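You operate a simulated robot arm through the tools that you are given. There is no shell and no other tool.

You run a simulated two-armed robot. Do the job below in one go: nothing can be reset, and whatever is moved stays where it is left.

TASK
Clear the spill drawer and cover its floor with dry sand.
Fine: the cold splash goes into the scrap pan first; sand from the dry sand drawer; both end shut, the scoop goes back.

The check looks at the end state, three seconds after you hand in, the way a careful person would. Anything else that was tipped, shoved, dropped, spilled or broken makes it a failure. A push-on lid holds only when it is set on centred and level and pressed home; a screw cap is set on level and turned clockwise until tight.

THE ROBOT
Two 7-joint arms with two-finger parallel grippers on one trunk, on a base that moves. Base frame: it is fixed to the floor where the robot stands at the start and does not move with it; the origin is under the middle of the robot, x ahead of it, y to its left, z up. Readings come in mm, degrees, newtons and seconds.
The left shoulder is at the start at [70, 163, 970], the right one opposite. With the tool pointing down near the work surface each hand reaches from about 240 to 840 mm from the robot's upright axis, wherever it stands, measured 20 degrees to its own side. Places, roughly: dry sand drawer [700, -300, 500]; inside of the scrap pan [700, -700, 600]; spill drawer [500, 100, 500]. Payload 3.43 kg a hand.
The TCP of each hand is the grasp point between the finger pads, 34 mm short of the fingertips. In the tool frame z runs along the fingers and y along their closing line. The gripper opens to 128 mm. The fingers are 24 mm wide and 12 mm thick; the gripper's body (48 by 130 mm) begins 96 mm behind the TCP.
Orientation is told as [roll, pitch, yaw] about the base's x, y, z axes, in that order, counted from this pose: with the fingers straight down and closing along the base's y, the tool's x points along the base's -x, its y along +y and its z along -z.

THE INTERFACE
- The arms move only by the tool move_arm. It takes "left_increments", "right_increments" or both (then of equal length, played together; a hand with none holds still); each is a list of rows, each a list of 6 numbers: the shift along the base's x, y, z in units of 20 mm (1.0 is 20 mm), then the turn, a rotation vector about the base's x, y, z in units of 5 degrees (1.0 is 5 degrees). In form: [[dx, dy, dz, wx, wy, wz], ...]. A call has 1 to 20 rows; each row shifts and turns the commanded pose from where the row before left it. "left_grip" and "right_grip" are, for a hand that has rows, the gripper command, from -1 (shut) to 1 (fully open), values between in proportion, set as the call begins (left out, the last holds). A call with a number of a shift or a turn outside -1 to 1 is refused whole. Rows are played at 5 a second. More than 50 mm and 8.6 degrees between two rows, or a gripper value outside its range, and nothing of the call is played. A pose out of reach is approached as far as the arm can. The call stops where the force on the tool passes 90 N (or 10 N more than at its start, if that is more) or the arm is blocked; 0.2 s more then pass. The fingers move at their own pace (about 153 mm/s each) and stop on an object; they squeeze with about 28 N. The grip force told is the motor's: it shows also when the fingers shut on nothing. Time passes only in rows, and 0.2 s behind the last, so rows that do not move let the fingers close. The reply holds the time, the measured pose of the TCP, the force on the tool along the base axes, the opening and the grip force, in the units named above and with some noise, with the torque about the TCP (base axes, N m) and any sound that the robot's microphone picked up, and new pictures: "pictures" is both (left out), scene, wrist or none (wrist: the cameras of the hands that moved).
- Cameras (640 x 400 px; columns grow to the right, rows downward): "scene" is now at [129.5, -31.1, 1186.1]; the picture's right is [-0.36, -0.93, 0.00], its down [-0.63, 0.24, -0.74] and it looks along [0.69, -0.26, -0.67] (base axes); focal length 214 px, centre (320, 200). "left" rides on the left gripper at [76, 11, -160] in its tool frame; the picture's right is [-0.15, 0.99, 0.00], its down [-0.88, -0.13, -0.46] and it looks along [-0.45, -0.07, 0.89] (tool axes); focal length 234 px, centre (320, 200). "right" rides on the right gripper at [76, -11, -160] in its tool frame; the picture's right is [0.15, 0.99, 0.00], its down [-0.88, 0.13, -0.46] and it looks along [-0.45, 0.07, 0.89] (tool axes); focal length 234 px, centre (320, 200).
- slide_trunk(by): slides the trunk up (or, below 0, down) by that many mm; the arms and the scene camera ride with it, the base frame stays. It gives what a move gives, with no picture.
- drive_base(legs): drives the robot by 1 to 6 legs, each [ahead, left, turn to the left] in mm, mm and degrees, along the robot's own axes; the way and the turn of a leg run together, so that a leg with both is an arc; at most 1500 mm and 180 degrees a leg. The arms and the cameras ride along, it lands a little off, and it stops where it bumps. It gives what a move gives, and a new picture of the scene camera.
- head_to(pan, tilt): turns the head with the scene camera to pan (to the left, within 86 degrees either way) and tilt (down, from -29 to 69), counted from straight ahead of the robot. It gives what a move gives, and a new picture of the scene camera.
- locate(camera, pixels): for up to 12 pixels [column, row] of the newest picture of that camera ("zoom" is the newest enlarged one), the place [x, y, z] in the base frame of the surface seen there, good to about 2 mm. It takes no simulated time.
- enlarge(camera, box): a new picture of the part [left, top, right, bottom] of that camera's present view, enlarged. It takes no simulated time.
- sign_off(): hands the job in; it is judged then, once.

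Unless the task says otherwise, let go and move clear before handing in.

The tools are called after "Request:" as a command line: name --argument value ..., lists and objects as JSON in quotes. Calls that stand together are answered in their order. move_arm: Moves the arms, as the interface text tells. Its arguments: {"type":"object","properties":{"left_increments":{"type":"array"},"left_grip":{"type":"number"},"right_increments":{"type":"array"},"right_grip":{"type":"number"},"pictures":{"type":"string","enum":["both","scene","wrist","none"]}},"required":[]} The other tools are called the same way: slide_trunk (by) moves the trunk up or down; drive_base (legs) drives the base; head_to (pan, tilt) turns the head that bears the scene camera; locate (camera, pixels) gives the place of the surface under pixels of a picture; enlarge (camera, box) takes an enlarged picture of a part of a camera's view; sign_off () hands the job in.

At the start:

```text
time_s: 0.0
left_position: [711.6, 113.1, 969.8]
left_orientation: [0.0, 0.0, 0.1]
left_contact_force: [-0.5, -0.3, -0.1]
left_moment: [0.0, 0.01, 0.01]
left_opening: 128.0
left_finger_force: 0.0
right_position: [406.1, -327.8, 907.9]
right_orientation: [0.0, 0.0, 0.0]
right_contact_force: [0.2, 1.2, -1.3]
right_moment: [0.01, 0.02, 0.0]
right_opening: 128.0
right_finger_force: 0.2
trunk travel left (down, up): [-450.0, 490.0]
robot x, y, heading: [0.6, -0.9, 0.2]
head pan, tilt (commanded): [-20.9, 42.1]
```

scene: 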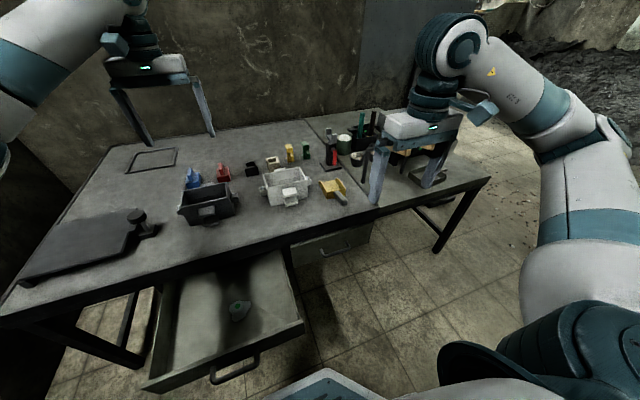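
right: 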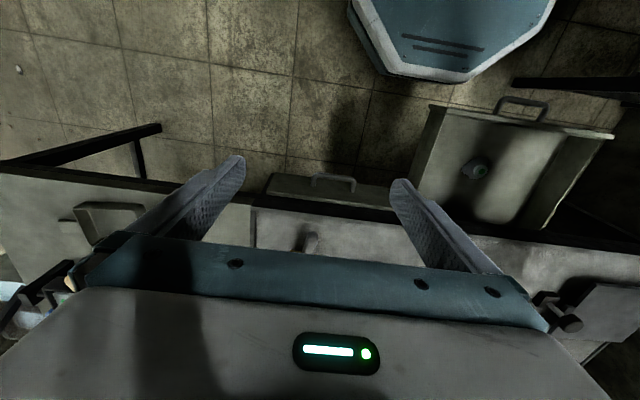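
left: 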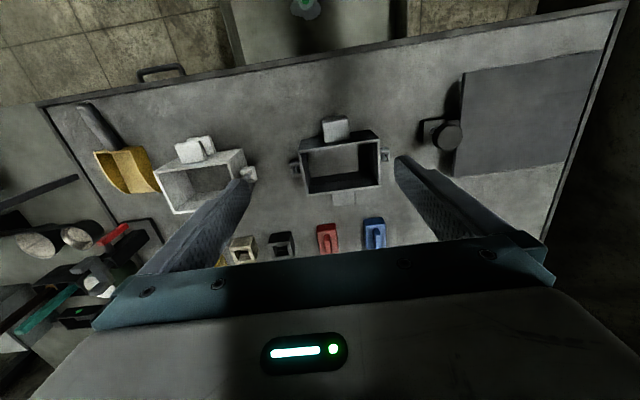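

The scene shows an open drawer at about (230,310) with a greenish lump at (239,310), a shut drawer with a handle near (340,248), and a yellow scoop at (333,190). I'll enlarge these areas before moving anything.

Request:
enlarge --camera "scene" --box '[140, 230, 380, 390]'

Request:
enlarge --camera "scene" --box '[170, 110, 410, 260]'

Request:
locate --camera "scene" --pixels '[[239, 310], [200, 330], [265, 320], [175, 280], [280, 255], [303, 322], [145, 388], [235, 370], [340, 248], [333, 190], [325, 240], [270, 280]]'

```text
2.50 times, centred on (260, 310) of scene
```

zoom: 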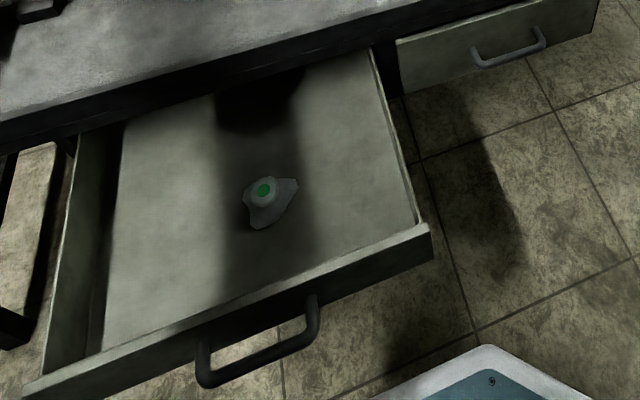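

```text
2.67 times, centred on (290, 185) of scene
```

zoom: 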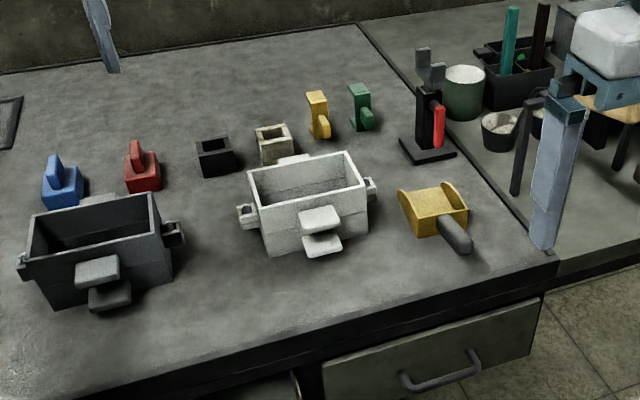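

```text
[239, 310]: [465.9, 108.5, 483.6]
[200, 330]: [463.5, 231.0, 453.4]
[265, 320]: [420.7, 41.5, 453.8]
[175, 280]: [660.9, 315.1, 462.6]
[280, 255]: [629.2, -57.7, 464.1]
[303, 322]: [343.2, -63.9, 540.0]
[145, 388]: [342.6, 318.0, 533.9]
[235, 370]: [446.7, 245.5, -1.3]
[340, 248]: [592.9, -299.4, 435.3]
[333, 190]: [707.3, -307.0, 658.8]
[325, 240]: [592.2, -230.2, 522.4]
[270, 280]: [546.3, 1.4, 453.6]
```

The splash with a green spot sits in the open drawer at about [466, 108, 480]; the drawer floor is at z≈453 and its rim at z≈535. The dry sand drawer's handle is near [560, -300, 435] and the scoop is on the table. Next I'll turn the head to find the scrap pan and look around.

Request:
head_to --pan -50 --tilt 40

```text
time_s: 0.9
left_position: [713.9, 111.3, 970.8]
left_orientation: [-0.1, -0.1, 0.0]
left_contact_force: [-0.1, -0.5, -0.2]
left_moment: [0.01, -0.04, 0.01]
left_opening: 128.0
left_finger_force: 0.2
right_position: [405.6, -326.9, 909.6]
right_orientation: [0.0, -0.1, -0.1]
right_contact_force: [0.4, 0.0, 0.5]
right_moment: [0.01, 0.01, 0.0]
right_opening: 128.2
right_finger_force: 0.1
trunk travel left (down, up): [-450.0, 490.0]
robot x, y, heading: [5.1, 1.9, 0.1]
head pan, tilt (commanded): [-50.0, 40.0]
```

scene: 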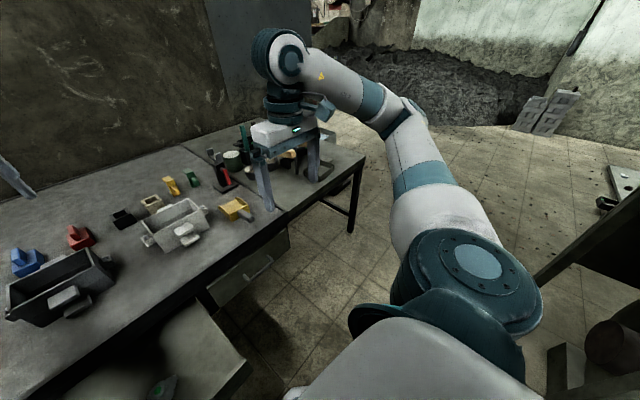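

Request:
enlarge --camera "scene" --box '[190, 110, 370, 240]'

Request:
locate --camera "scene" --pixels '[[315, 178], [290, 155], [330, 170], [268, 180], [232, 160], [355, 165], [350, 228], [256, 275], [235, 208]]'

```text
3.08 times, centred on (280, 175) of scene
```

zoom: 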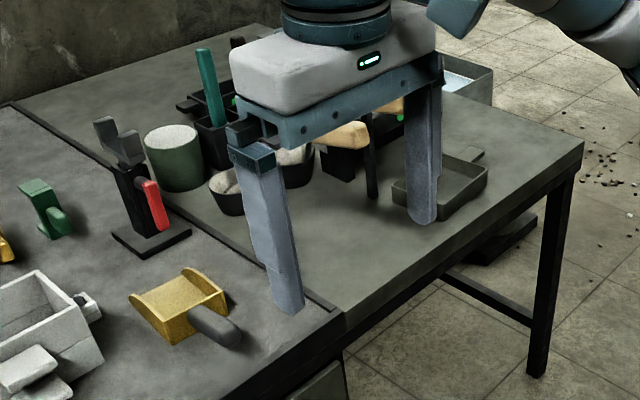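

```text
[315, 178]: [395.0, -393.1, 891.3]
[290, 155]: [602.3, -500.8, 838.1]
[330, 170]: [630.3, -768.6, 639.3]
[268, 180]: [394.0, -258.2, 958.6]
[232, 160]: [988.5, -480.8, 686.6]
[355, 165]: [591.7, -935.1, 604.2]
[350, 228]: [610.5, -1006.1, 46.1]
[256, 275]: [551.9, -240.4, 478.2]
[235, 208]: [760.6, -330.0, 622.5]
```

The right hand is hiding the pan on the far right of the table (around (325,165)). I'll move the right hand over that side at the same height and look with its wrist camera.

Request:
move_arm --right_increments '[[0.5, -1, 0.3, 0, 0, 0], [0.5, -1, 0.3, 0, 0, 0], [0.5, -1, 0.3, 0, 0, 0], [0.5, -1, 0.3, 0, 0, 0], [0.5, -1, 0.3, 0, 0, 0], [0.5, -1, 0.3, 0, 0, 0], [0.5, -1, 0.3, 0, 0, 0], [0.5, -1, 0.3, 0, 0, 0], [0.5, -1, 0.3, 0, 0, 0], [0.5, -1, 0.3, 0, 0, 0], [0.5, -1, 0.3, 0, 0, 0], [0.5, -1, 0.3, 0, 0, 0]]'

```text
time_s: 3.5
left_position: [712.9, 112.6, 971.0]
left_orientation: [0.0, 0.0, 0.1]
left_contact_force: [0.8, -0.6, 0.5]
left_moment: [0.0, 0.0, 0.0]
left_opening: 127.9
left_finger_force: 0.0
right_position: [526.5, -568.6, 982.8]
right_orientation: [0.1, 0.0, 0.0]
right_contact_force: [0.7, 0.3, 0.7]
right_moment: [0.02, 0.01, 0.0]
right_opening: 127.9
right_finger_force: 0.0
trunk travel left (down, up): [-450.0, 490.0]
robot x, y, heading: [2.7, -3.2, -0.0]
head pan, tilt (commanded): [-50.0, 40.0]
```

scene: 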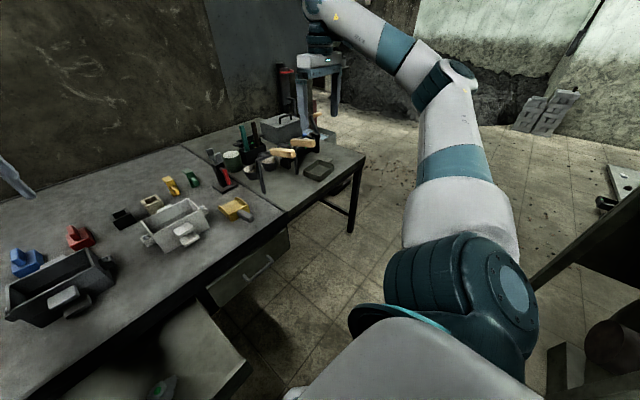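
right: 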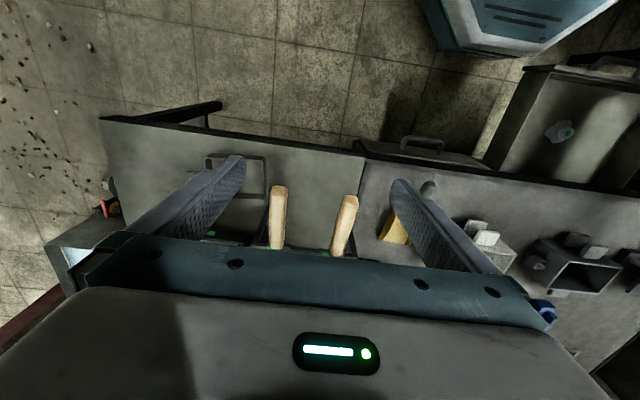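

Request:
enlarge --camera "scene" --box '[200, 100, 370, 210]'

Request:
enlarge --camera "right" --box '[60, 120, 460, 290]'

Request:
locate --camera "scene" --pixels '[[319, 170], [304, 174], [318, 159], [334, 165], [318, 180], [283, 153], [305, 148], [340, 150], [285, 128], [235, 208], [240, 215], [228, 210]]'

```text
3.64 times, centred on (285, 155) of scene
```

zoom: 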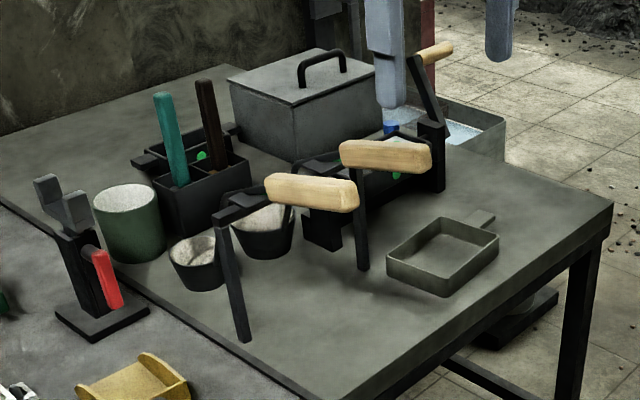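

```text
1.60 times, centred on (260, 205) of right
```

zoom: 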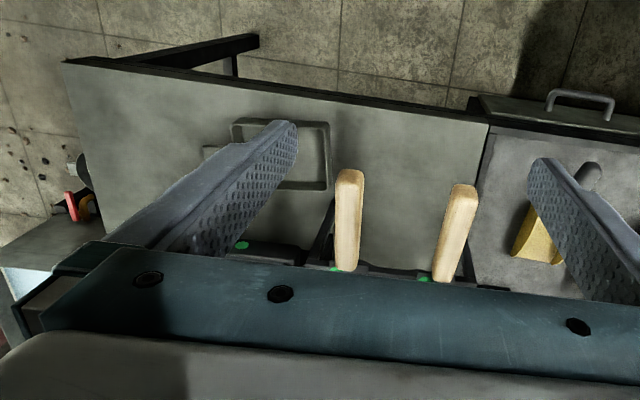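

```text
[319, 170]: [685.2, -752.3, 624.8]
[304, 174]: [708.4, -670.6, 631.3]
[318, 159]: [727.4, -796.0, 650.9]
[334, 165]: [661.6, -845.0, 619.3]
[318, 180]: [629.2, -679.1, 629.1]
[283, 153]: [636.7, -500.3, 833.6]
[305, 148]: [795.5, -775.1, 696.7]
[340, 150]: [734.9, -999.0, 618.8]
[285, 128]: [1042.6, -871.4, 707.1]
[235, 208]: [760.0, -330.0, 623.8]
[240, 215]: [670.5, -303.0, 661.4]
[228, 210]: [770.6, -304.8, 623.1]
```

I can see the shallow tray with a tab (scene (319,170), around [685, -745, 625]); it looks like the scrap pan. Two wooden handles stand close by, so I'll measure them and the tray edges.

Request:
locate --camera "zoom" --pixels '[[278, 245], [345, 172], [347, 195], [273, 132], [325, 140], [230, 133], [455, 200], [540, 200], [335, 275], [425, 282], [277, 150], [320, 180]]'

Request:
enlarge --camera "scene" --box '[260, 110, 360, 190]'

```text
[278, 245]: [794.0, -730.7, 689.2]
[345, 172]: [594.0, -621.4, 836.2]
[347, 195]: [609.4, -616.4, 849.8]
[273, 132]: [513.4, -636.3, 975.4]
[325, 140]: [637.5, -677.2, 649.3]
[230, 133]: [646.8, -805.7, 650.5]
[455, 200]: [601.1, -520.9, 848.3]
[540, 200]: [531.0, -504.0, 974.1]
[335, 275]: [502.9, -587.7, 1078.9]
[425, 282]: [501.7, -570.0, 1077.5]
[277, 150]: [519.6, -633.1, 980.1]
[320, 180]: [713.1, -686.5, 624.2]
```

```text
5.00 times, centred on (310, 150) of scene
```

zoom: 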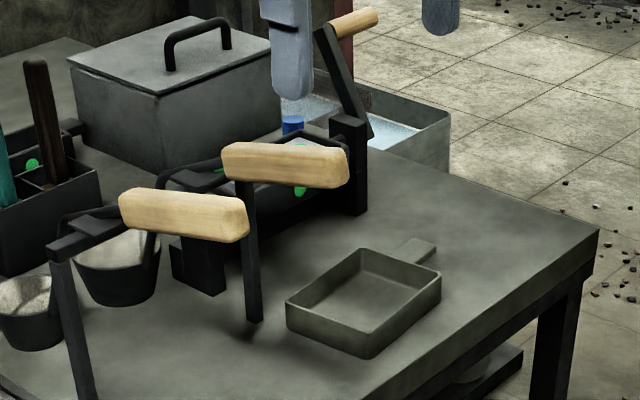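

Request:
locate --camera "zoom" --pixels '[[290, 300], [362, 250], [438, 274], [366, 340], [362, 295], [380, 280], [420, 248], [366, 356], [255, 318], [90, 395], [122, 205], [246, 225]]'

Request:
enlarge --camera "scene" --box '[200, 170, 320, 300]'

```text
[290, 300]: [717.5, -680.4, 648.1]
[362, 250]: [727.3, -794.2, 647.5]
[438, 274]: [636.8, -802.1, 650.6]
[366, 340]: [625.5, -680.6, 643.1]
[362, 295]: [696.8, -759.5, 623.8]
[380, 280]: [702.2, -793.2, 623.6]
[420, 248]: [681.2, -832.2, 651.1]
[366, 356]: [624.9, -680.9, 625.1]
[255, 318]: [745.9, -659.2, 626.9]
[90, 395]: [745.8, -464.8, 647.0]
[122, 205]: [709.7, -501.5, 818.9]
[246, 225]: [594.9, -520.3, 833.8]
```

```text
3.08 times, centred on (260, 235) of scene
```

zoom: 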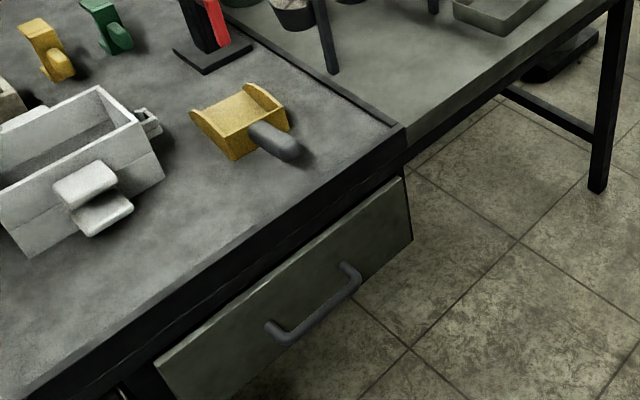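

The pan's rim spans about x 632–722, y -800 to -683, with its floor at z≈624. That's beyond reach from here, so I'll have to drive later. I'll look down at the open drawer and the robot's own base now.

Request:
head_to --pan 10 --tilt 60

```text
time_s: 4.8
left_position: [713.4, 112.8, 970.0]
left_orientation: [0.0, -0.1, 0.1]
left_contact_force: [0.3, 0.9, -0.2]
left_moment: [0.0, -0.03, 0.0]
left_opening: 128.1
left_finger_force: 0.2
right_position: [525.7, -567.7, 983.3]
right_orientation: [0.0, 0.0, 0.0]
right_contact_force: [-0.6, -0.2, 0.2]
right_moment: [-0.03, -0.04, -0.03]
right_opening: 128.1
right_finger_force: 0.1
trunk travel left (down, up): [-450.0, 490.0]
robot x, y, heading: [-0.2, -1.2, 0.0]
head pan, tilt (commanded): [10.0, 60.0]
```

scene: 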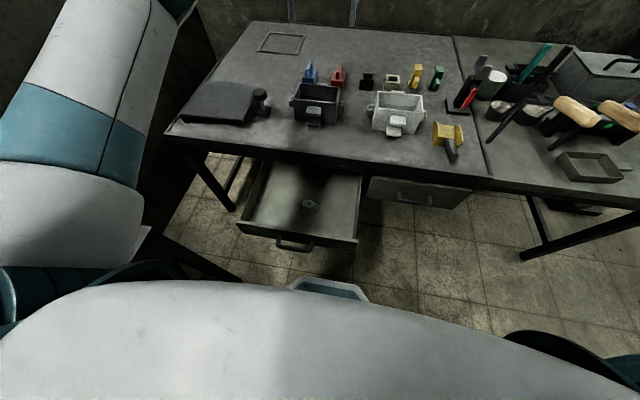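

Request:
enlarge --camera "scene" --box '[220, 140, 380, 310]'

Request:
locate --camera "scene" --pixels '[[330, 287], [365, 297], [295, 285], [295, 246], [358, 240], [238, 224], [311, 206], [300, 180], [345, 180], [270, 180], [260, 215], [345, 215]]'

```text
2.35 times, centred on (300, 225) of scene
```

zoom: 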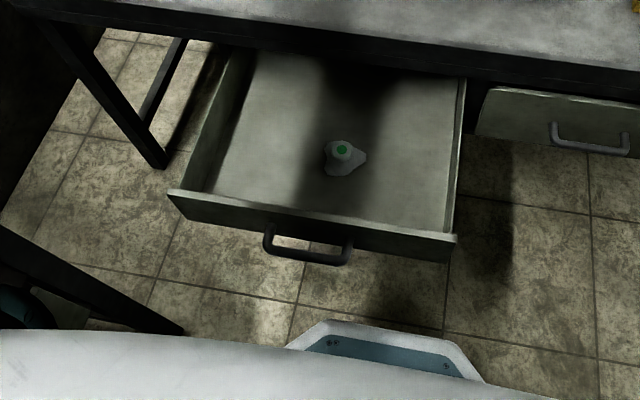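

```text
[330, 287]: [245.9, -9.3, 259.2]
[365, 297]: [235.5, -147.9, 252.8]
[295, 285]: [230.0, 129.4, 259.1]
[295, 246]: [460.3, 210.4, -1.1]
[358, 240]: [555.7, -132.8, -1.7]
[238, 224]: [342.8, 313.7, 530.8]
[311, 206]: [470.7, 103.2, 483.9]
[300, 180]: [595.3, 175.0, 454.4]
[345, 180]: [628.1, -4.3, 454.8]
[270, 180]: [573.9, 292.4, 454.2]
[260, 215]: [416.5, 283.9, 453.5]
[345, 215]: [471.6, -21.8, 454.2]
```

Request:
enlarge --camera "scene" --box '[240, 150, 370, 230]'

Request:
locate --camera "scene" --pixels '[[310, 170], [320, 173], [340, 176], [290, 168], [275, 165], [355, 180], [310, 160], [415, 198], [400, 197], [428, 201], [370, 190], [468, 200]]'

```text
4.92 times, centred on (305, 190) of scene
```

zoom: 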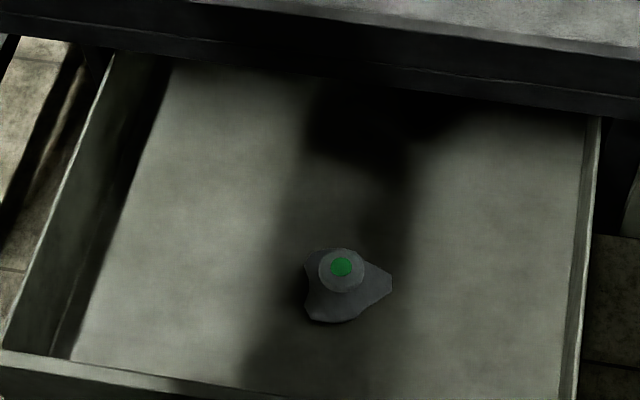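

```text
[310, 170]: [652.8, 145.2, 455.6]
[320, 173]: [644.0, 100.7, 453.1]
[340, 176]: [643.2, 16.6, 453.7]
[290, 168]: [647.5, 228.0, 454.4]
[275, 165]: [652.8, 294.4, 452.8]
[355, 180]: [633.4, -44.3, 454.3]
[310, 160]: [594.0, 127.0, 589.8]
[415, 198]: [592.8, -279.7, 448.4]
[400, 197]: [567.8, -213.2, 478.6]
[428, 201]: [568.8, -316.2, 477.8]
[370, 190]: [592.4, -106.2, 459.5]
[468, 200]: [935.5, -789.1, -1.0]
```

The splash is a flat blob with a central stud, its top and green spot at [470, 103, 484], on the bare floor (z≈454). I'll bring the left hand back over it at a safe height for a closer look.

Request:
move_arm --left_increments '[[-1, 0, 0, 0, 0, 0], [-1, 0, 0, 0, 0, 0], [-1, 0, 0, 0, 0, 0], [-1, 0, 0, 0, 0, 0], [-1, 0, 0, 0, 0, 0], [-1, 0, 0, 0, 0, 0], [-1, 0, 0, 0, 0, 0], [-1, 0, -0.5, 0, 0, 0], [-1, 0, -1, 0, 0, 0], [-1, 0, -1, 0, 0, 0], [-1, -0.2, -1, 0, 0, 0], [-1, -0.3, -1, 0, 0, 0], [-0.1, 0, -1, 0, 0, 0], [0, 0, -1, 0, 0, 0], [0, 0, -1, 0, 0, 0], [0, 0, -1, 0, 0, 0], [0, 0, -1, 0, 0, 0], [0, 0, -1, 0, 0, 0]]'

```text
time_s: 8.6
left_position: [468.9, 102.2, 760.9]
left_orientation: [0.0, 0.0, 0.1]
left_contact_force: [0.3, 0.5, -0.3]
left_moment: [-0.01, 0.02, -0.04]
left_opening: 128.0
left_finger_force: 0.1
right_position: [526.4, -567.0, 982.9]
right_orientation: [0.0, 0.0, 0.1]
right_contact_force: [-0.3, 0.3, -0.2]
right_moment: [-0.01, -0.02, 0.0]
right_opening: 127.9
right_finger_force: 0.1
trunk travel left (down, up): [-450.0, 490.0]
robot x, y, heading: [1.7, -1.2, -0.2]
head pan, tilt (commanded): [10.0, 60.0]
```

scene: 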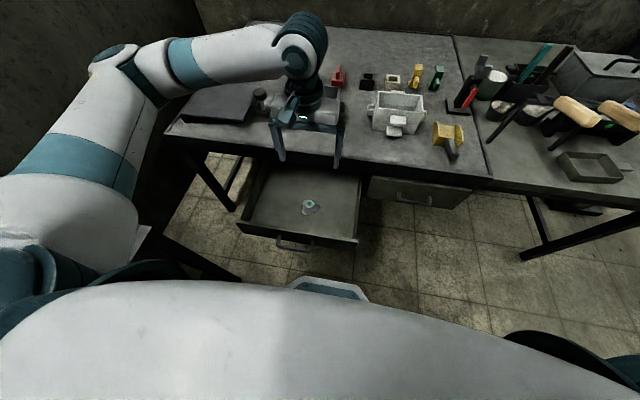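
left: 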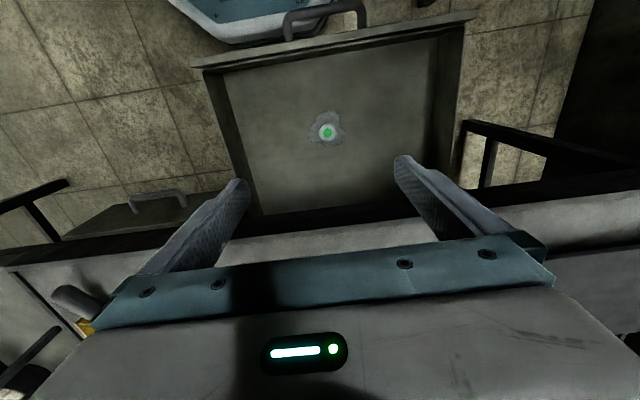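

Request:
enlarge --camera "left" --box '[190, 30, 490, 220]'

Request:
locate --camera "left" --pixels '[[327, 132], [327, 123], [318, 132], [337, 133], [327, 141], [322, 112], [345, 128], [330, 145], [312, 140]]'

```text
2.11 times, centred on (340, 125) of left
```

zoom: 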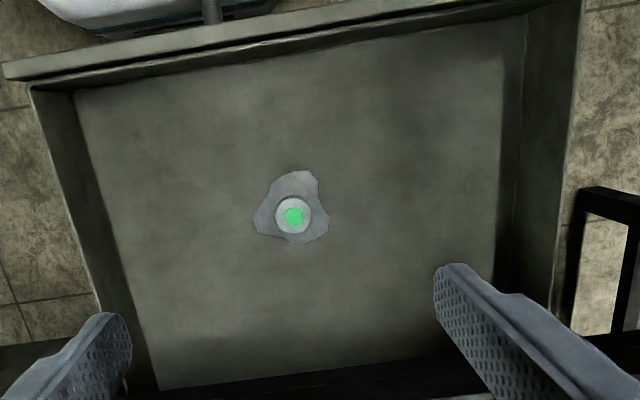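

```text
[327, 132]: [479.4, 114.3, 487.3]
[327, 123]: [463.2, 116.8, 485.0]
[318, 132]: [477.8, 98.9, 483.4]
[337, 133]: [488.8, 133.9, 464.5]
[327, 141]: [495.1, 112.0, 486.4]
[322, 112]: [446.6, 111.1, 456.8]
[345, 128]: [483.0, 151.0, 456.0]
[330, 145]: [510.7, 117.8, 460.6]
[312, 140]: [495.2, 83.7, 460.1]
```

The stud's centre is near [479.5, 114.5], its top at z 487 and it's about 32 mm across. I'll lower the left hand straight over it and check before closing.

Request:
move_arm --left_increments '[[0.27, 0.31, -1, 0, 0, 0], [0.27, 0.31, -1, 0, 0, 0], [0, 0, -1, 0, 0, 0], [0, 0, -1, 0, 0, 0], [0, 0, -1, 0, 0, 0], [0, 0, -1, 0, 0, 0], [0, 0, -1, 0, 0, 0], [0, 0, -1, 0, 0, 0], [0, 0, -1, 0, 0, 0], [0, 0, -0.5, 0, 0, 0]]' --left_grip 0.2 --pictures "wrist"

```text
time_s: 10.8
left_position: [481.7, 113.6, 569.3]
left_orientation: [0.0, 0.0, 0.1]
left_contact_force: [-0.6, -0.2, 0.3]
left_moment: [0.03, 0.01, 0.01]
left_opening: 76.7
left_finger_force: 0.0
right_position: [526.6, -568.4, 982.8]
right_orientation: [0.1, 0.0, 0.0]
right_contact_force: [-0.4, 0.4, -0.2]
right_moment: [0.01, 0.0, -0.02]
right_opening: 128.1
right_finger_force: 0.0
trunk travel left (down, up): [-450.0, 490.0]
robot x, y, heading: [-0.7, 3.8, 0.2]
head pan, tilt (commanded): [10.0, 60.0]
```

left: 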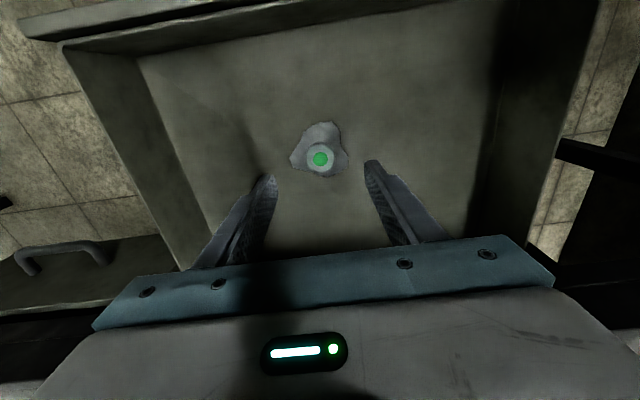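

Request:
locate --camera "left" --pixels '[[320, 159], [320, 148], [309, 158], [331, 158], [320, 171], [291, 158], [322, 126], [346, 155], [330, 178]]'

Request:
enlarge --camera "left" --box '[240, 90, 400, 210]'

```text
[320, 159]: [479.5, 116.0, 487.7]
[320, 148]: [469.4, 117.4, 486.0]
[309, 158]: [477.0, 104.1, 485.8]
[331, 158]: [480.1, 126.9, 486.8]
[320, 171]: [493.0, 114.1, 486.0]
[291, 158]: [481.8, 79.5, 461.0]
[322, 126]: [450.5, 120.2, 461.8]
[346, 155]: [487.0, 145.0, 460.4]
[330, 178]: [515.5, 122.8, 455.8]
```

```text
3.33 times, centred on (320, 150) of left
```

zoom: 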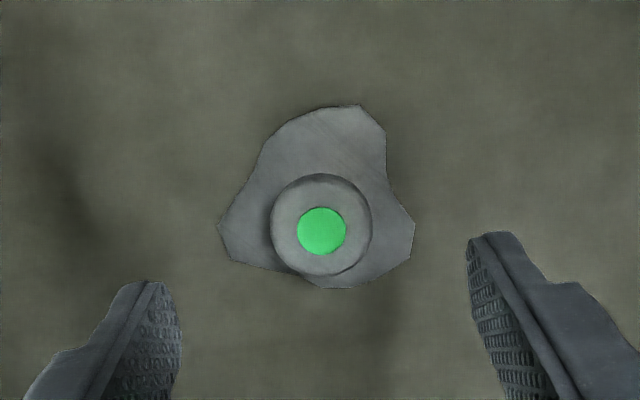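

The stud centre is [480, 116] and the flange's top is at z≈461. I'll go down to TCP z≈500, so the fingertips stop just above the flange, and then close on the stud.

Request:
move_arm --left_increments '[[-0.05, 0.1, -1, 0, 0, 0], [0, 0, -1, 0, 0, 0], [0, 0, -1, 0, 0, 0], [0, 0, -0.45, 0, 0, 0]]' --pictures "wrist"

Request:
move_arm --left_increments '[[0, 0, 0, 0, 0, 0], [0, 0, 0, 0, 0, 0], [0, 0, 0, 0, 0, 0], [0, 0, 0, 0, 0, 0]]' --left_grip -1 --pictures "wrist"

```text
time_s: 11.8
left_position: [481.0, 118.0, 501.5]
left_orientation: [0.0, 0.1, 0.1]
left_contact_force: [-0.2, -0.5, -0.8]
left_moment: [0.0, 0.02, 0.0]
left_opening: 76.7
left_finger_force: 0.0
right_position: [526.7, -567.8, 981.8]
right_orientation: [0.1, 0.0, 0.1]
right_contact_force: [-0.1, 0.8, -0.2]
right_moment: [0.02, 0.02, -0.01]
right_opening: 128.0
right_finger_force: 0.1
trunk travel left (down, up): [-450.0, 490.0]
robot x, y, heading: [2.3, -2.1, -0.1]
head pan, tilt (commanded): [10.0, 60.0]
```

left: 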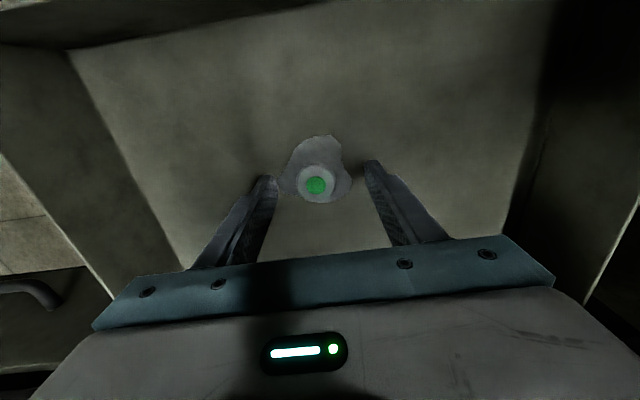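

```text
time_s: 12.8
left_position: [480.8, 117.7, 500.8]
left_orientation: [0.0, 0.0, 0.1]
left_contact_force: [0.2, 0.6, 0.4]
left_moment: [0.01, 0.04, 0.0]
left_opening: 31.8
left_finger_force: 27.8
right_position: [526.6, -568.9, 982.9]
right_orientation: [0.1, 0.0, 0.0]
right_contact_force: [0.1, -0.2, -0.4]
right_moment: [0.0, 0.01, -0.01]
right_opening: 127.6
right_finger_force: 0.0
trunk travel left (down, up): [-450.0, 490.0]
robot x, y, heading: [-1.3, -3.5, 0.2]
head pan, tilt (commanded): [10.0, 60.0]
```

left: 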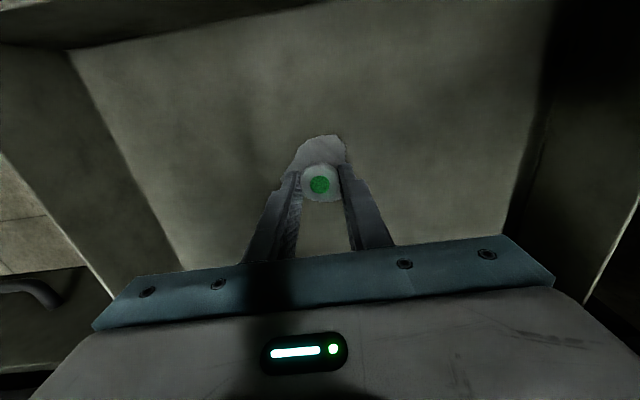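

The fingers stopped at 31.8 mm with 28 N, so the stud is held. I'll lift it straight up to about z 880.

Request:
move_arm --left_increments '[[0, 0, 0.5, 0, 0, 0], [0, 0, 0.7, 0, 0, 0], [0, 0, 1, 0, 0, 0], [0, 0, 1, 0, 0, 0], [0, 0, 1, 0, 0, 0], [0, 0, 1, 0, 0, 0], [0, 0, 1, 0, 0, 0], [0, 0, 1, 0, 0, 0], [0, 0, 1, 0, 0, 0], [0, 0, 1, 0, 0, 0], [0, 0, 1, 0, 0, 0], [0, 0, 1, 0, 0, 0], [0, 0, 1, 0, 0, 0], [0, 0, 1, 0, 0, 0], [0, 0, 1, 0, 0, 0], [0, 0, 1, 0, 0, 0], [0, 0, 1, 0, 0, 0], [0, 0, 1, 0, 0, 0], [0, 0, 1, 0, 0, 0], [0, 0, 1, 0, 0, 0]]'

```text
time_s: 17.0
left_position: [477.4, 116.5, 884.3]
left_orientation: [0.0, 0.0, 0.1]
left_contact_force: [0.4, -0.1, 0.1]
left_moment: [-0.02, 0.0, -0.03]
left_opening: 31.7
left_finger_force: 28.4
right_position: [525.6, -569.0, 984.6]
right_orientation: [0.0, -0.1, 0.1]
right_contact_force: [-0.8, -0.5, 0.5]
right_moment: [-0.02, 0.0, -0.01]
right_opening: 127.8
right_finger_force: 0.1
trunk travel left (down, up): [-450.0, 490.0]
robot x, y, heading: [0.6, -4.2, -0.1]
head pan, tilt (commanded): [10.0, 60.0]
```

scene: 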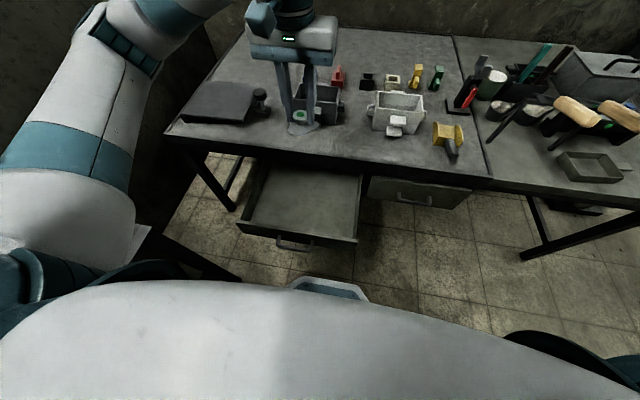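
left: 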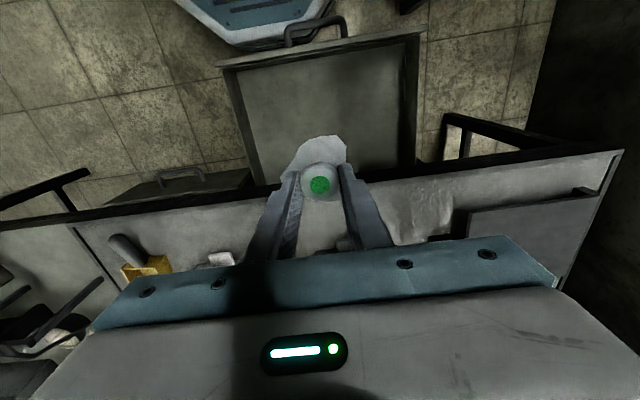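

The splash is in hand and the visible drawer floor is bare. Before driving right to the pan, I'll check the floor and space on the right side.

Request:
head_to --pan -75 --tilt 45

```text
time_s: 18.6
left_position: [478.1, 116.2, 884.4]
left_orientation: [0.0, -0.1, 0.1]
left_contact_force: [-0.4, 0.3, -1.1]
left_moment: [-0.01, -0.01, 0.0]
left_opening: 31.3
left_finger_force: 27.5
right_position: [526.2, -567.9, 982.8]
right_orientation: [0.0, -0.1, 0.1]
right_contact_force: [0.2, 0.4, -0.7]
right_moment: [0.04, -0.03, 0.02]
right_opening: 128.0
right_finger_force: 0.0
trunk travel left (down, up): [-450.0, 490.0]
robot x, y, heading: [0.0, -1.6, 0.0]
head pan, tilt (commanded): [-75.0, 45.0]
```

scene: 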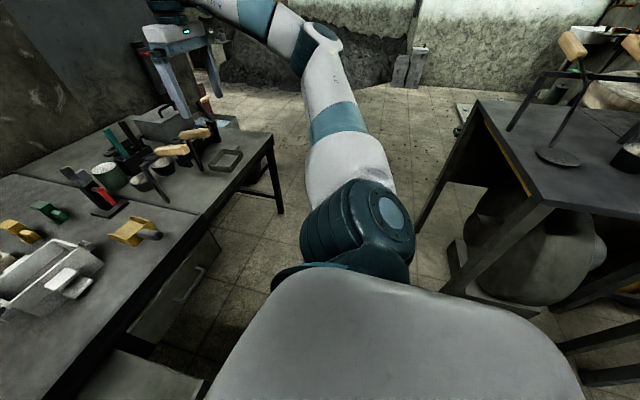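

Request:
locate --camera "scene" --pixels '[[480, 102], [548, 200], [445, 285], [425, 215], [470, 290], [275, 200], [415, 130], [540, 150], [600, 230], [420, 85], [640, 160]]'

```text
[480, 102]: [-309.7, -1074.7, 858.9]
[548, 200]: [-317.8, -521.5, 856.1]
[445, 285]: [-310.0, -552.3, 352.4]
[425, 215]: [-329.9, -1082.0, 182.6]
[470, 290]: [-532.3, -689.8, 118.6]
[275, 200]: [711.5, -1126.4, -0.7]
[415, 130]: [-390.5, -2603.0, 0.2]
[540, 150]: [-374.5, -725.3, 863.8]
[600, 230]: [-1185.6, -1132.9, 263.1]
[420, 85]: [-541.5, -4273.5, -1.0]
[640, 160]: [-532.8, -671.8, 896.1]
```

Request:
locate --camera "scene" --pixels '[[400, 290], [300, 300], [230, 370], [500, 330], [560, 370], [400, 380], [280, 270], [350, 300], [450, 300]]'

Request:
head_to --pan 0 --tilt 69

```text
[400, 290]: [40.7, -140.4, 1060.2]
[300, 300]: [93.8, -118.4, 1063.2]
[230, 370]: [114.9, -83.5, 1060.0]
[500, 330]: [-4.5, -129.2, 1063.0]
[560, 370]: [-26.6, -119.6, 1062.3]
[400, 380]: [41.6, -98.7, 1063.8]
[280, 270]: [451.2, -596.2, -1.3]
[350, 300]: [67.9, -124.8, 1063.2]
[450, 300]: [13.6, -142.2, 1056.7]
```

```text
time_s: 20.1
left_position: [477.1, 116.4, 883.0]
left_orientation: [0.1, 0.0, 0.1]
left_contact_force: [0.4, 0.0, -1.1]
left_moment: [-0.02, -0.02, 0.0]
left_opening: 31.5
left_finger_force: 27.9
right_position: [526.0, -568.3, 983.9]
right_orientation: [0.1, 0.0, 0.0]
right_contact_force: [-0.7, 0.7, -0.2]
right_moment: [-0.01, 0.0, 0.05]
right_opening: 128.2
right_finger_force: 0.1
trunk travel left (down, up): [-450.0, 490.0]
robot x, y, heading: [4.0, -0.1, 0.2]
head pan, tilt (commanded): [0.0, 68.8]
```

scene: 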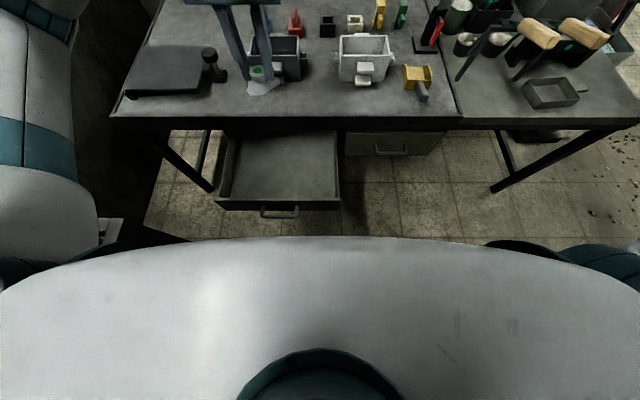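

The bench behind starts at x<-310, and the left forearm would have to cross the ladle handles (z≈850) to reach the pan. The right arm can get there clear of them, so I'll set the splash back on the drawer floor further right and re-grip it with the right hand.

Request:
move_arm --left_increments '[[-0.27, -0.92, -0.5, 0, 0, 0], [-0.27, -0.92, -1, 0, 0, 0], [-0.27, -0.92, -1, 0, 0, 0], [-0.27, -0.92, -1, 0, 0, 0], [-0.27, -0.92, -1, 0, 0, 0], [0, 0, -1, 0, 0, 0], [0, 0, -1, 0, 0, 0], [0, 0, -1, 0, 0, 0], [0, 0, -1, 0, 0, 0], [0, 0, -1, 0, 0, 0], [0, 0, -1, 0, 0, 0], [0, 0, -1, 0, 0, 0], [0, 0, -1, 0, 0, 0], [0, 0, -1, 0, 0, 0], [0, 0, -1, 0, 0, 0], [0, 0, -1, 0, 0, 0]]'

```text
time_s: 23.5
left_position: [453.7, 24.2, 576.0]
left_orientation: [-0.1, 0.1, 0.0]
left_contact_force: [0.2, 0.2, -1.2]
left_moment: [0.02, 0.03, -0.03]
left_opening: 31.1
left_finger_force: 28.2
right_position: [526.3, -568.2, 983.1]
right_orientation: [0.0, 0.0, 0.1]
right_contact_force: [0.2, 0.9, -0.1]
right_moment: [0.02, 0.02, -0.03]
right_opening: 127.9
right_finger_force: 0.1
trunk travel left (down, up): [-450.0, 490.0]
robot x, y, heading: [2.8, 0.7, 0.0]
head pan, tilt (commanded): [0.0, 68.8]
```

scene: 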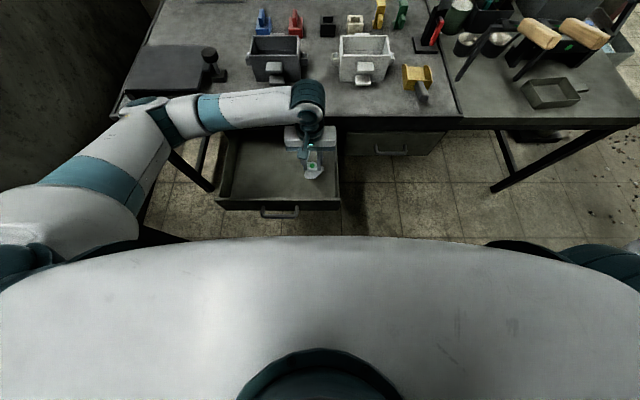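
left: 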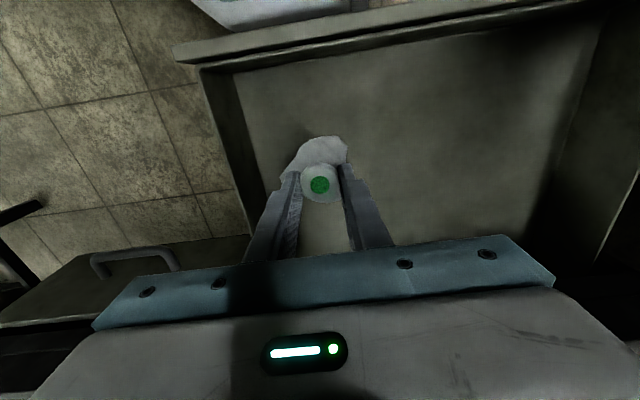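

The splash is still held over the drawer's right part. I'll check the height of the left forearm and elbow relative to the table.

Request:
locate --camera "scene" --pixels '[[150, 105], [170, 115], [215, 105], [260, 100], [305, 95], [300, 125], [130, 130]]'

```text
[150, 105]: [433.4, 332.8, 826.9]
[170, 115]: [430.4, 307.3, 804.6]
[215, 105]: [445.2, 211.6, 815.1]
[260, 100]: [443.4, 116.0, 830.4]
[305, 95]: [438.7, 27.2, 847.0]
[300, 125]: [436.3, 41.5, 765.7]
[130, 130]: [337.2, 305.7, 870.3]
```

Request:
move_arm --left_increments '[[0, 0, -1, 0, 0, 0], [0, 0, -1, 0, 0, 0], [0, 0, -1, 0, 0, 0], [0, 0, -0.6, 0, 0, 0], [0, 0, -0.1, 0, 0, 0]]' --pictures "none"

```text
time_s: 24.7
left_position: [453.3, 25.4, 502.3]
left_orientation: [0.0, 0.1, 0.1]
left_contact_force: [-1.2, 2.4, 9.2]
left_moment: [0.09, 0.13, -0.01]
left_opening: 31.3
left_finger_force: 28.1
right_position: [525.0, -567.7, 983.5]
right_orientation: [0.0, 0.1, 0.2]
right_contact_force: [-0.4, 0.1, -0.3]
right_moment: [0.02, -0.01, 0.0]
right_opening: 128.0
right_finger_force: 0.1
trunk travel left (down, up): [-450.0, 490.0]
robot x, y, heading: [-0.4, -3.5, -0.0]
head pan, tilt (commanded): [0.0, 68.8]
```

A contact force of 9 N shows the splash is on the drawer floor. I'll open the fingers a little and rise straight up clear of it.

Request:
move_arm --left_increments '[[0, 0, 0, 0, 0, 0], [0, 0, 0, 0, 0, 0], [0, 0, 0.3, 0, 0, 0], [0, 0, 1, 0, 0, 0], [0, 0, 1, 0, 0, 0], [0, 0, 1, 0, 0, 0], [0, 0, 1, 0, 0, 0], [0, 0, 1, 0, 0, 0], [0, 0, 1, 0, 0, 0], [0, 0, 1, 0, 0, 0], [0, 0, 1, 0, 0, 0], [0, 0, 1, 0, 0, 0], [0, 0, 1, 0, 0, 0]]' --left_grip 0.1

```text
time_s: 27.5
left_position: [452.6, 25.1, 709.6]
left_orientation: [0.1, -0.1, 0.0]
left_contact_force: [1.4, 0.1, 0.0]
left_moment: [0.03, -0.03, -0.01]
left_opening: 70.5
left_finger_force: 0.0
right_position: [525.1, -567.1, 982.3]
right_orientation: [0.0, 0.0, 0.1]
right_contact_force: [0.3, 0.2, 0.4]
right_moment: [0.0, 0.04, -0.01]
right_opening: 128.2
right_finger_force: 0.1
trunk travel left (down, up): [-450.0, 490.0]
robot x, y, heading: [-0.5, 1.5, -0.2]
head pan, tilt (commanded): [0.0, 68.8]
```

scene: 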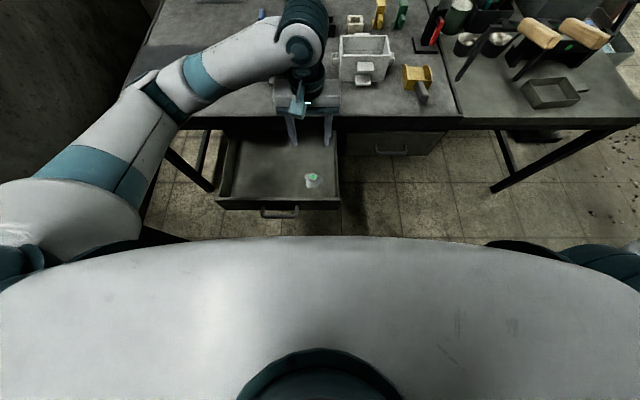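
left: 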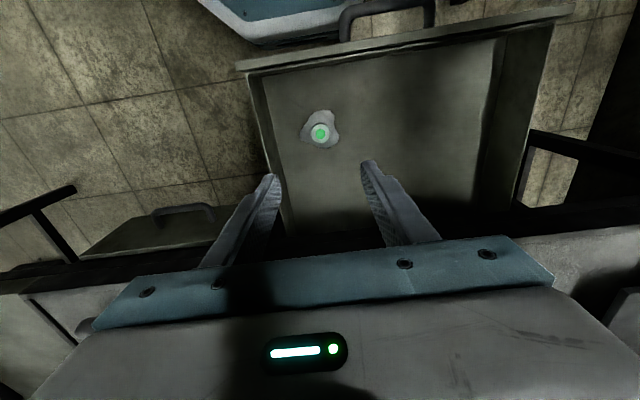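

The splash now sits at about [453, 25]. I'll draw the left hand up and left out of the way and bring the right hand across toward the splash.

Request:
move_arm --left_increments '[[0, 0.5, 0.8, 0, 0, 0], [0, 0.5, 0.8, 0, 0, 0], [0, 0.7, 0.8, 0, 0, 0], [0, 0.7, 0.8, 0, 0, 0], [0, 0.8, 0.8, 0, 0, 0], [0, 0.8, 0.8, 0, 0, 0], [0, 0.8, 0.8, 0, 0, 0], [0, 0.8, 0.8, 0, 0, 0], [0, 0.8, 0.8, 0, 0, 0], [0, 0.8, 0.8, 0, 0, 0], [0, 0.8, 0.8, 0, 0, 0], [0, 0.8, 0.8, 0, 0, 0], [0, 0.8, 0.8, 0, 0, 0], [0, 0.8, 0.8, 0, 0, 0], [0, 0, 0, 0, 0, 0]]' --right_increments '[[0, 0, 0, 0, 0, 0], [0, 0, 0, 0, 0, 0], [0, 0, 0, 0, 0, 0], [-0.3, 1, 0, 0, 0, 0], [-0.3, 1, 0, 0, 0, 0], [-0.3, 1, 0, 0, 0, 0], [-0.3, 1, 0, 0, 0, 0], [-0.3, 1, 0, 0, 0, 0], [-0.3, 1, 0, 0, 0, 0], [-0.3, 1, 0, 0, 0, 0], [-0.3, 1, 0, 0, 0, 0], [-0.3, 1, 0, 0, 0, 0], [-0.3, 1, 0, 0, 0, 0], [-0.3, 1, 0, 0, 0, 0], [-0.3, 1, 0, 0, 0, 0]]'

```text
time_s: 30.7
left_position: [455.4, 233.0, 930.8]
left_orientation: [0.1, 0.0, 0.0]
left_contact_force: [0.0, -1.0, 0.4]
left_moment: [-0.01, -0.01, 0.0]
left_opening: 70.6
left_finger_force: 0.1
right_position: [455.2, -324.0, 980.7]
right_orientation: [-0.1, 0.0, 0.0]
right_contact_force: [-0.8, 1.2, -0.2]
right_moment: [0.01, -0.01, -0.03]
right_opening: 127.9
right_finger_force: 0.0
trunk travel left (down, up): [-450.0, 490.0]
robot x, y, heading: [-0.9, 1.1, 0.0]
head pan, tilt (commanded): [0.0, 68.8]
```

scene: 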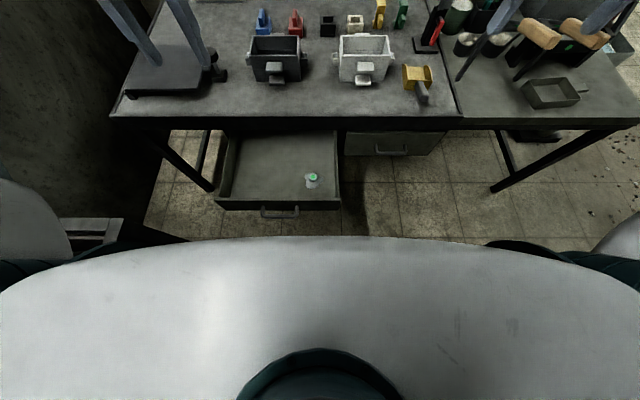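
right: 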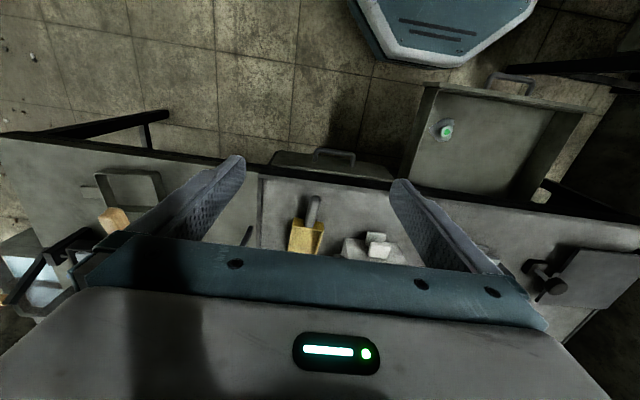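
left: 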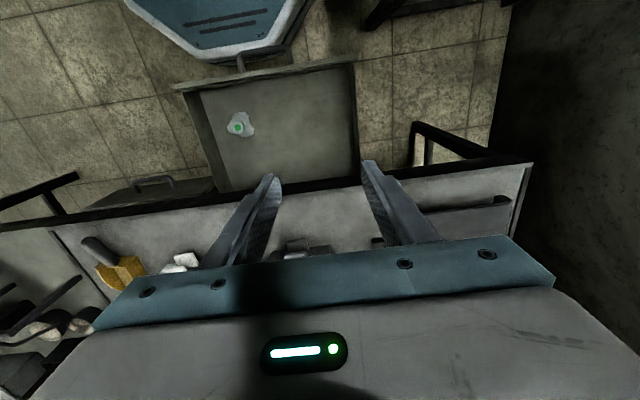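

Request:
move_arm --right_increments '[[0, 1, -0.8, 0, 0, 0], [0, 1, -0.8, 0, 0, 0], [0, 1, -0.8, 0, 0, 0], [0, 1, -0.8, 0, 0, 0], [0, 1, -0.8, 0, 0, 0], [0, 1, -0.8, 0, 0, 0], [0, 1, -0.8, 0, 0, 0], [0, 1, -0.8, 0, 0, 0], [0, 1, -0.8, 0, 0, 0], [0, 1, -0.8, 0, 0, 0], [0, 1, -0.8, 0, 0, 0], [0, 1, -0.8, 0, 0, 0], [0, 1, -0.8, 0, 0, 0], [0, 1, -0.8, 0, 0, 0], [0, 1, -0.8, 0, 0, 0], [0, 1, -0.8, 0, 0, 0], [0, 1, -0.8, 0, 0, 0], [0, 0.4, 0, 0, 0, 0]]' --right_grip 0.1

```text
time_s: 34.5
left_position: [453.9, 233.9, 929.8]
left_orientation: [-0.1, 0.0, 0.1]
left_contact_force: [-0.7, -0.3, 0.1]
left_moment: [0.0, 0.0, 0.02]
left_opening: 70.4
left_finger_force: 0.0
right_position: [452.2, 21.6, 707.9]
right_orientation: [0.0, 0.0, 0.0]
right_contact_force: [0.9, -0.5, 0.3]
right_moment: [0.01, 0.0, -0.03]
right_opening: 70.5
right_finger_force: 0.1
trunk travel left (down, up): [-450.0, 490.0]
robot x, y, heading: [2.0, -2.8, 0.1]
head pan, tilt (commanded): [0.0, 68.8]
```

scene: 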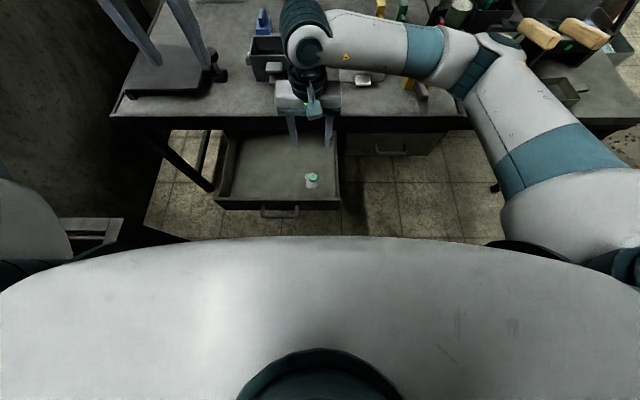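
right: 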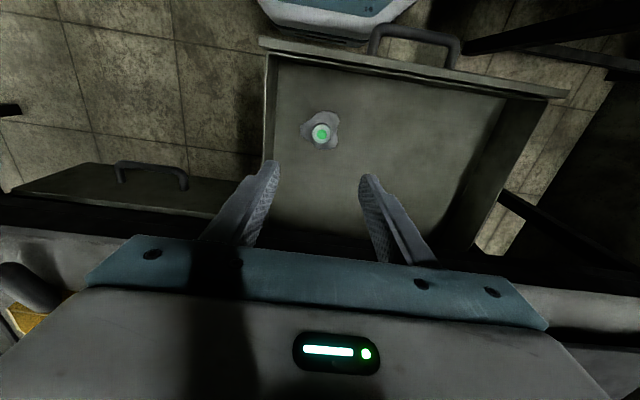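

Request:
locate --camera "right" --pixels '[[321, 133], [321, 126], [313, 133], [329, 133], [321, 141], [303, 128], [340, 122]]'

Request:
locate --camera "scene" --pixels '[[490, 50], [460, 75], [425, 50], [375, 45], [310, 45], [520, 100], [312, 177]]'

```text
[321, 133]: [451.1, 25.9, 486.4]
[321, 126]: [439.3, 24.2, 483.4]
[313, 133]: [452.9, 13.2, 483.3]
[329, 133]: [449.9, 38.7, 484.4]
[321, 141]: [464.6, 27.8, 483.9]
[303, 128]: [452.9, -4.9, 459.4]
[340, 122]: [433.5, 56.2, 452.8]
```

```text
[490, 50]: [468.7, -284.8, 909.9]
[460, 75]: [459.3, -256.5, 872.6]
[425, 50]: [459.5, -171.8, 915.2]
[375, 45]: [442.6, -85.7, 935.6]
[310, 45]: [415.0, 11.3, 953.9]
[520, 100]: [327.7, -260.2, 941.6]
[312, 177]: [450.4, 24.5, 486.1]
```

Request:
move_arm --right_increments '[[0, 0.18, -1, 0, 0, 0], [0, 0, -1, 0, 0, 0], [0, 0, -1, 0, 0, 0], [0, 0, -1, 0, 0, 0], [0, 0, -1, 0, 0, 0], [0, 0, -1, 0, 0, 0], [0, 0, -1, 0, 0, 0], [0, 0, -1, 0, 0, 0], [0, 0, -1, 0, 0, 0], [0, 0, -0.8, 0, 0, 0], [0, 0, -0.5, 0, 0, 0]]' --pictures "wrist"

```text
time_s: 36.9
left_position: [454.3, 233.4, 931.8]
left_orientation: [0.1, -0.1, 0.2]
left_contact_force: [0.2, 0.0, -0.4]
left_moment: [0.0, -0.01, -0.02]
left_opening: 70.4
left_finger_force: 0.1
right_position: [452.8, 24.1, 501.8]
right_orientation: [-0.1, 0.0, 0.0]
right_contact_force: [0.0, 0.2, -0.1]
right_moment: [0.02, 0.03, -0.01]
right_opening: 70.2
right_finger_force: 0.1
trunk travel left (down, up): [-450.0, 490.0]
robot x, y, heading: [0.5, -0.4, -0.2]
head pan, tilt (commanded): [0.0, 68.8]
```

right: 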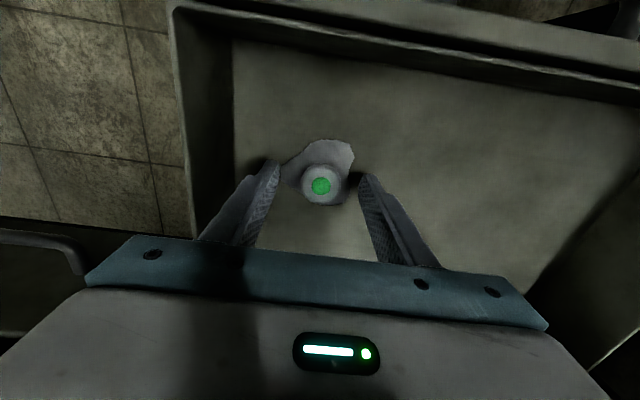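

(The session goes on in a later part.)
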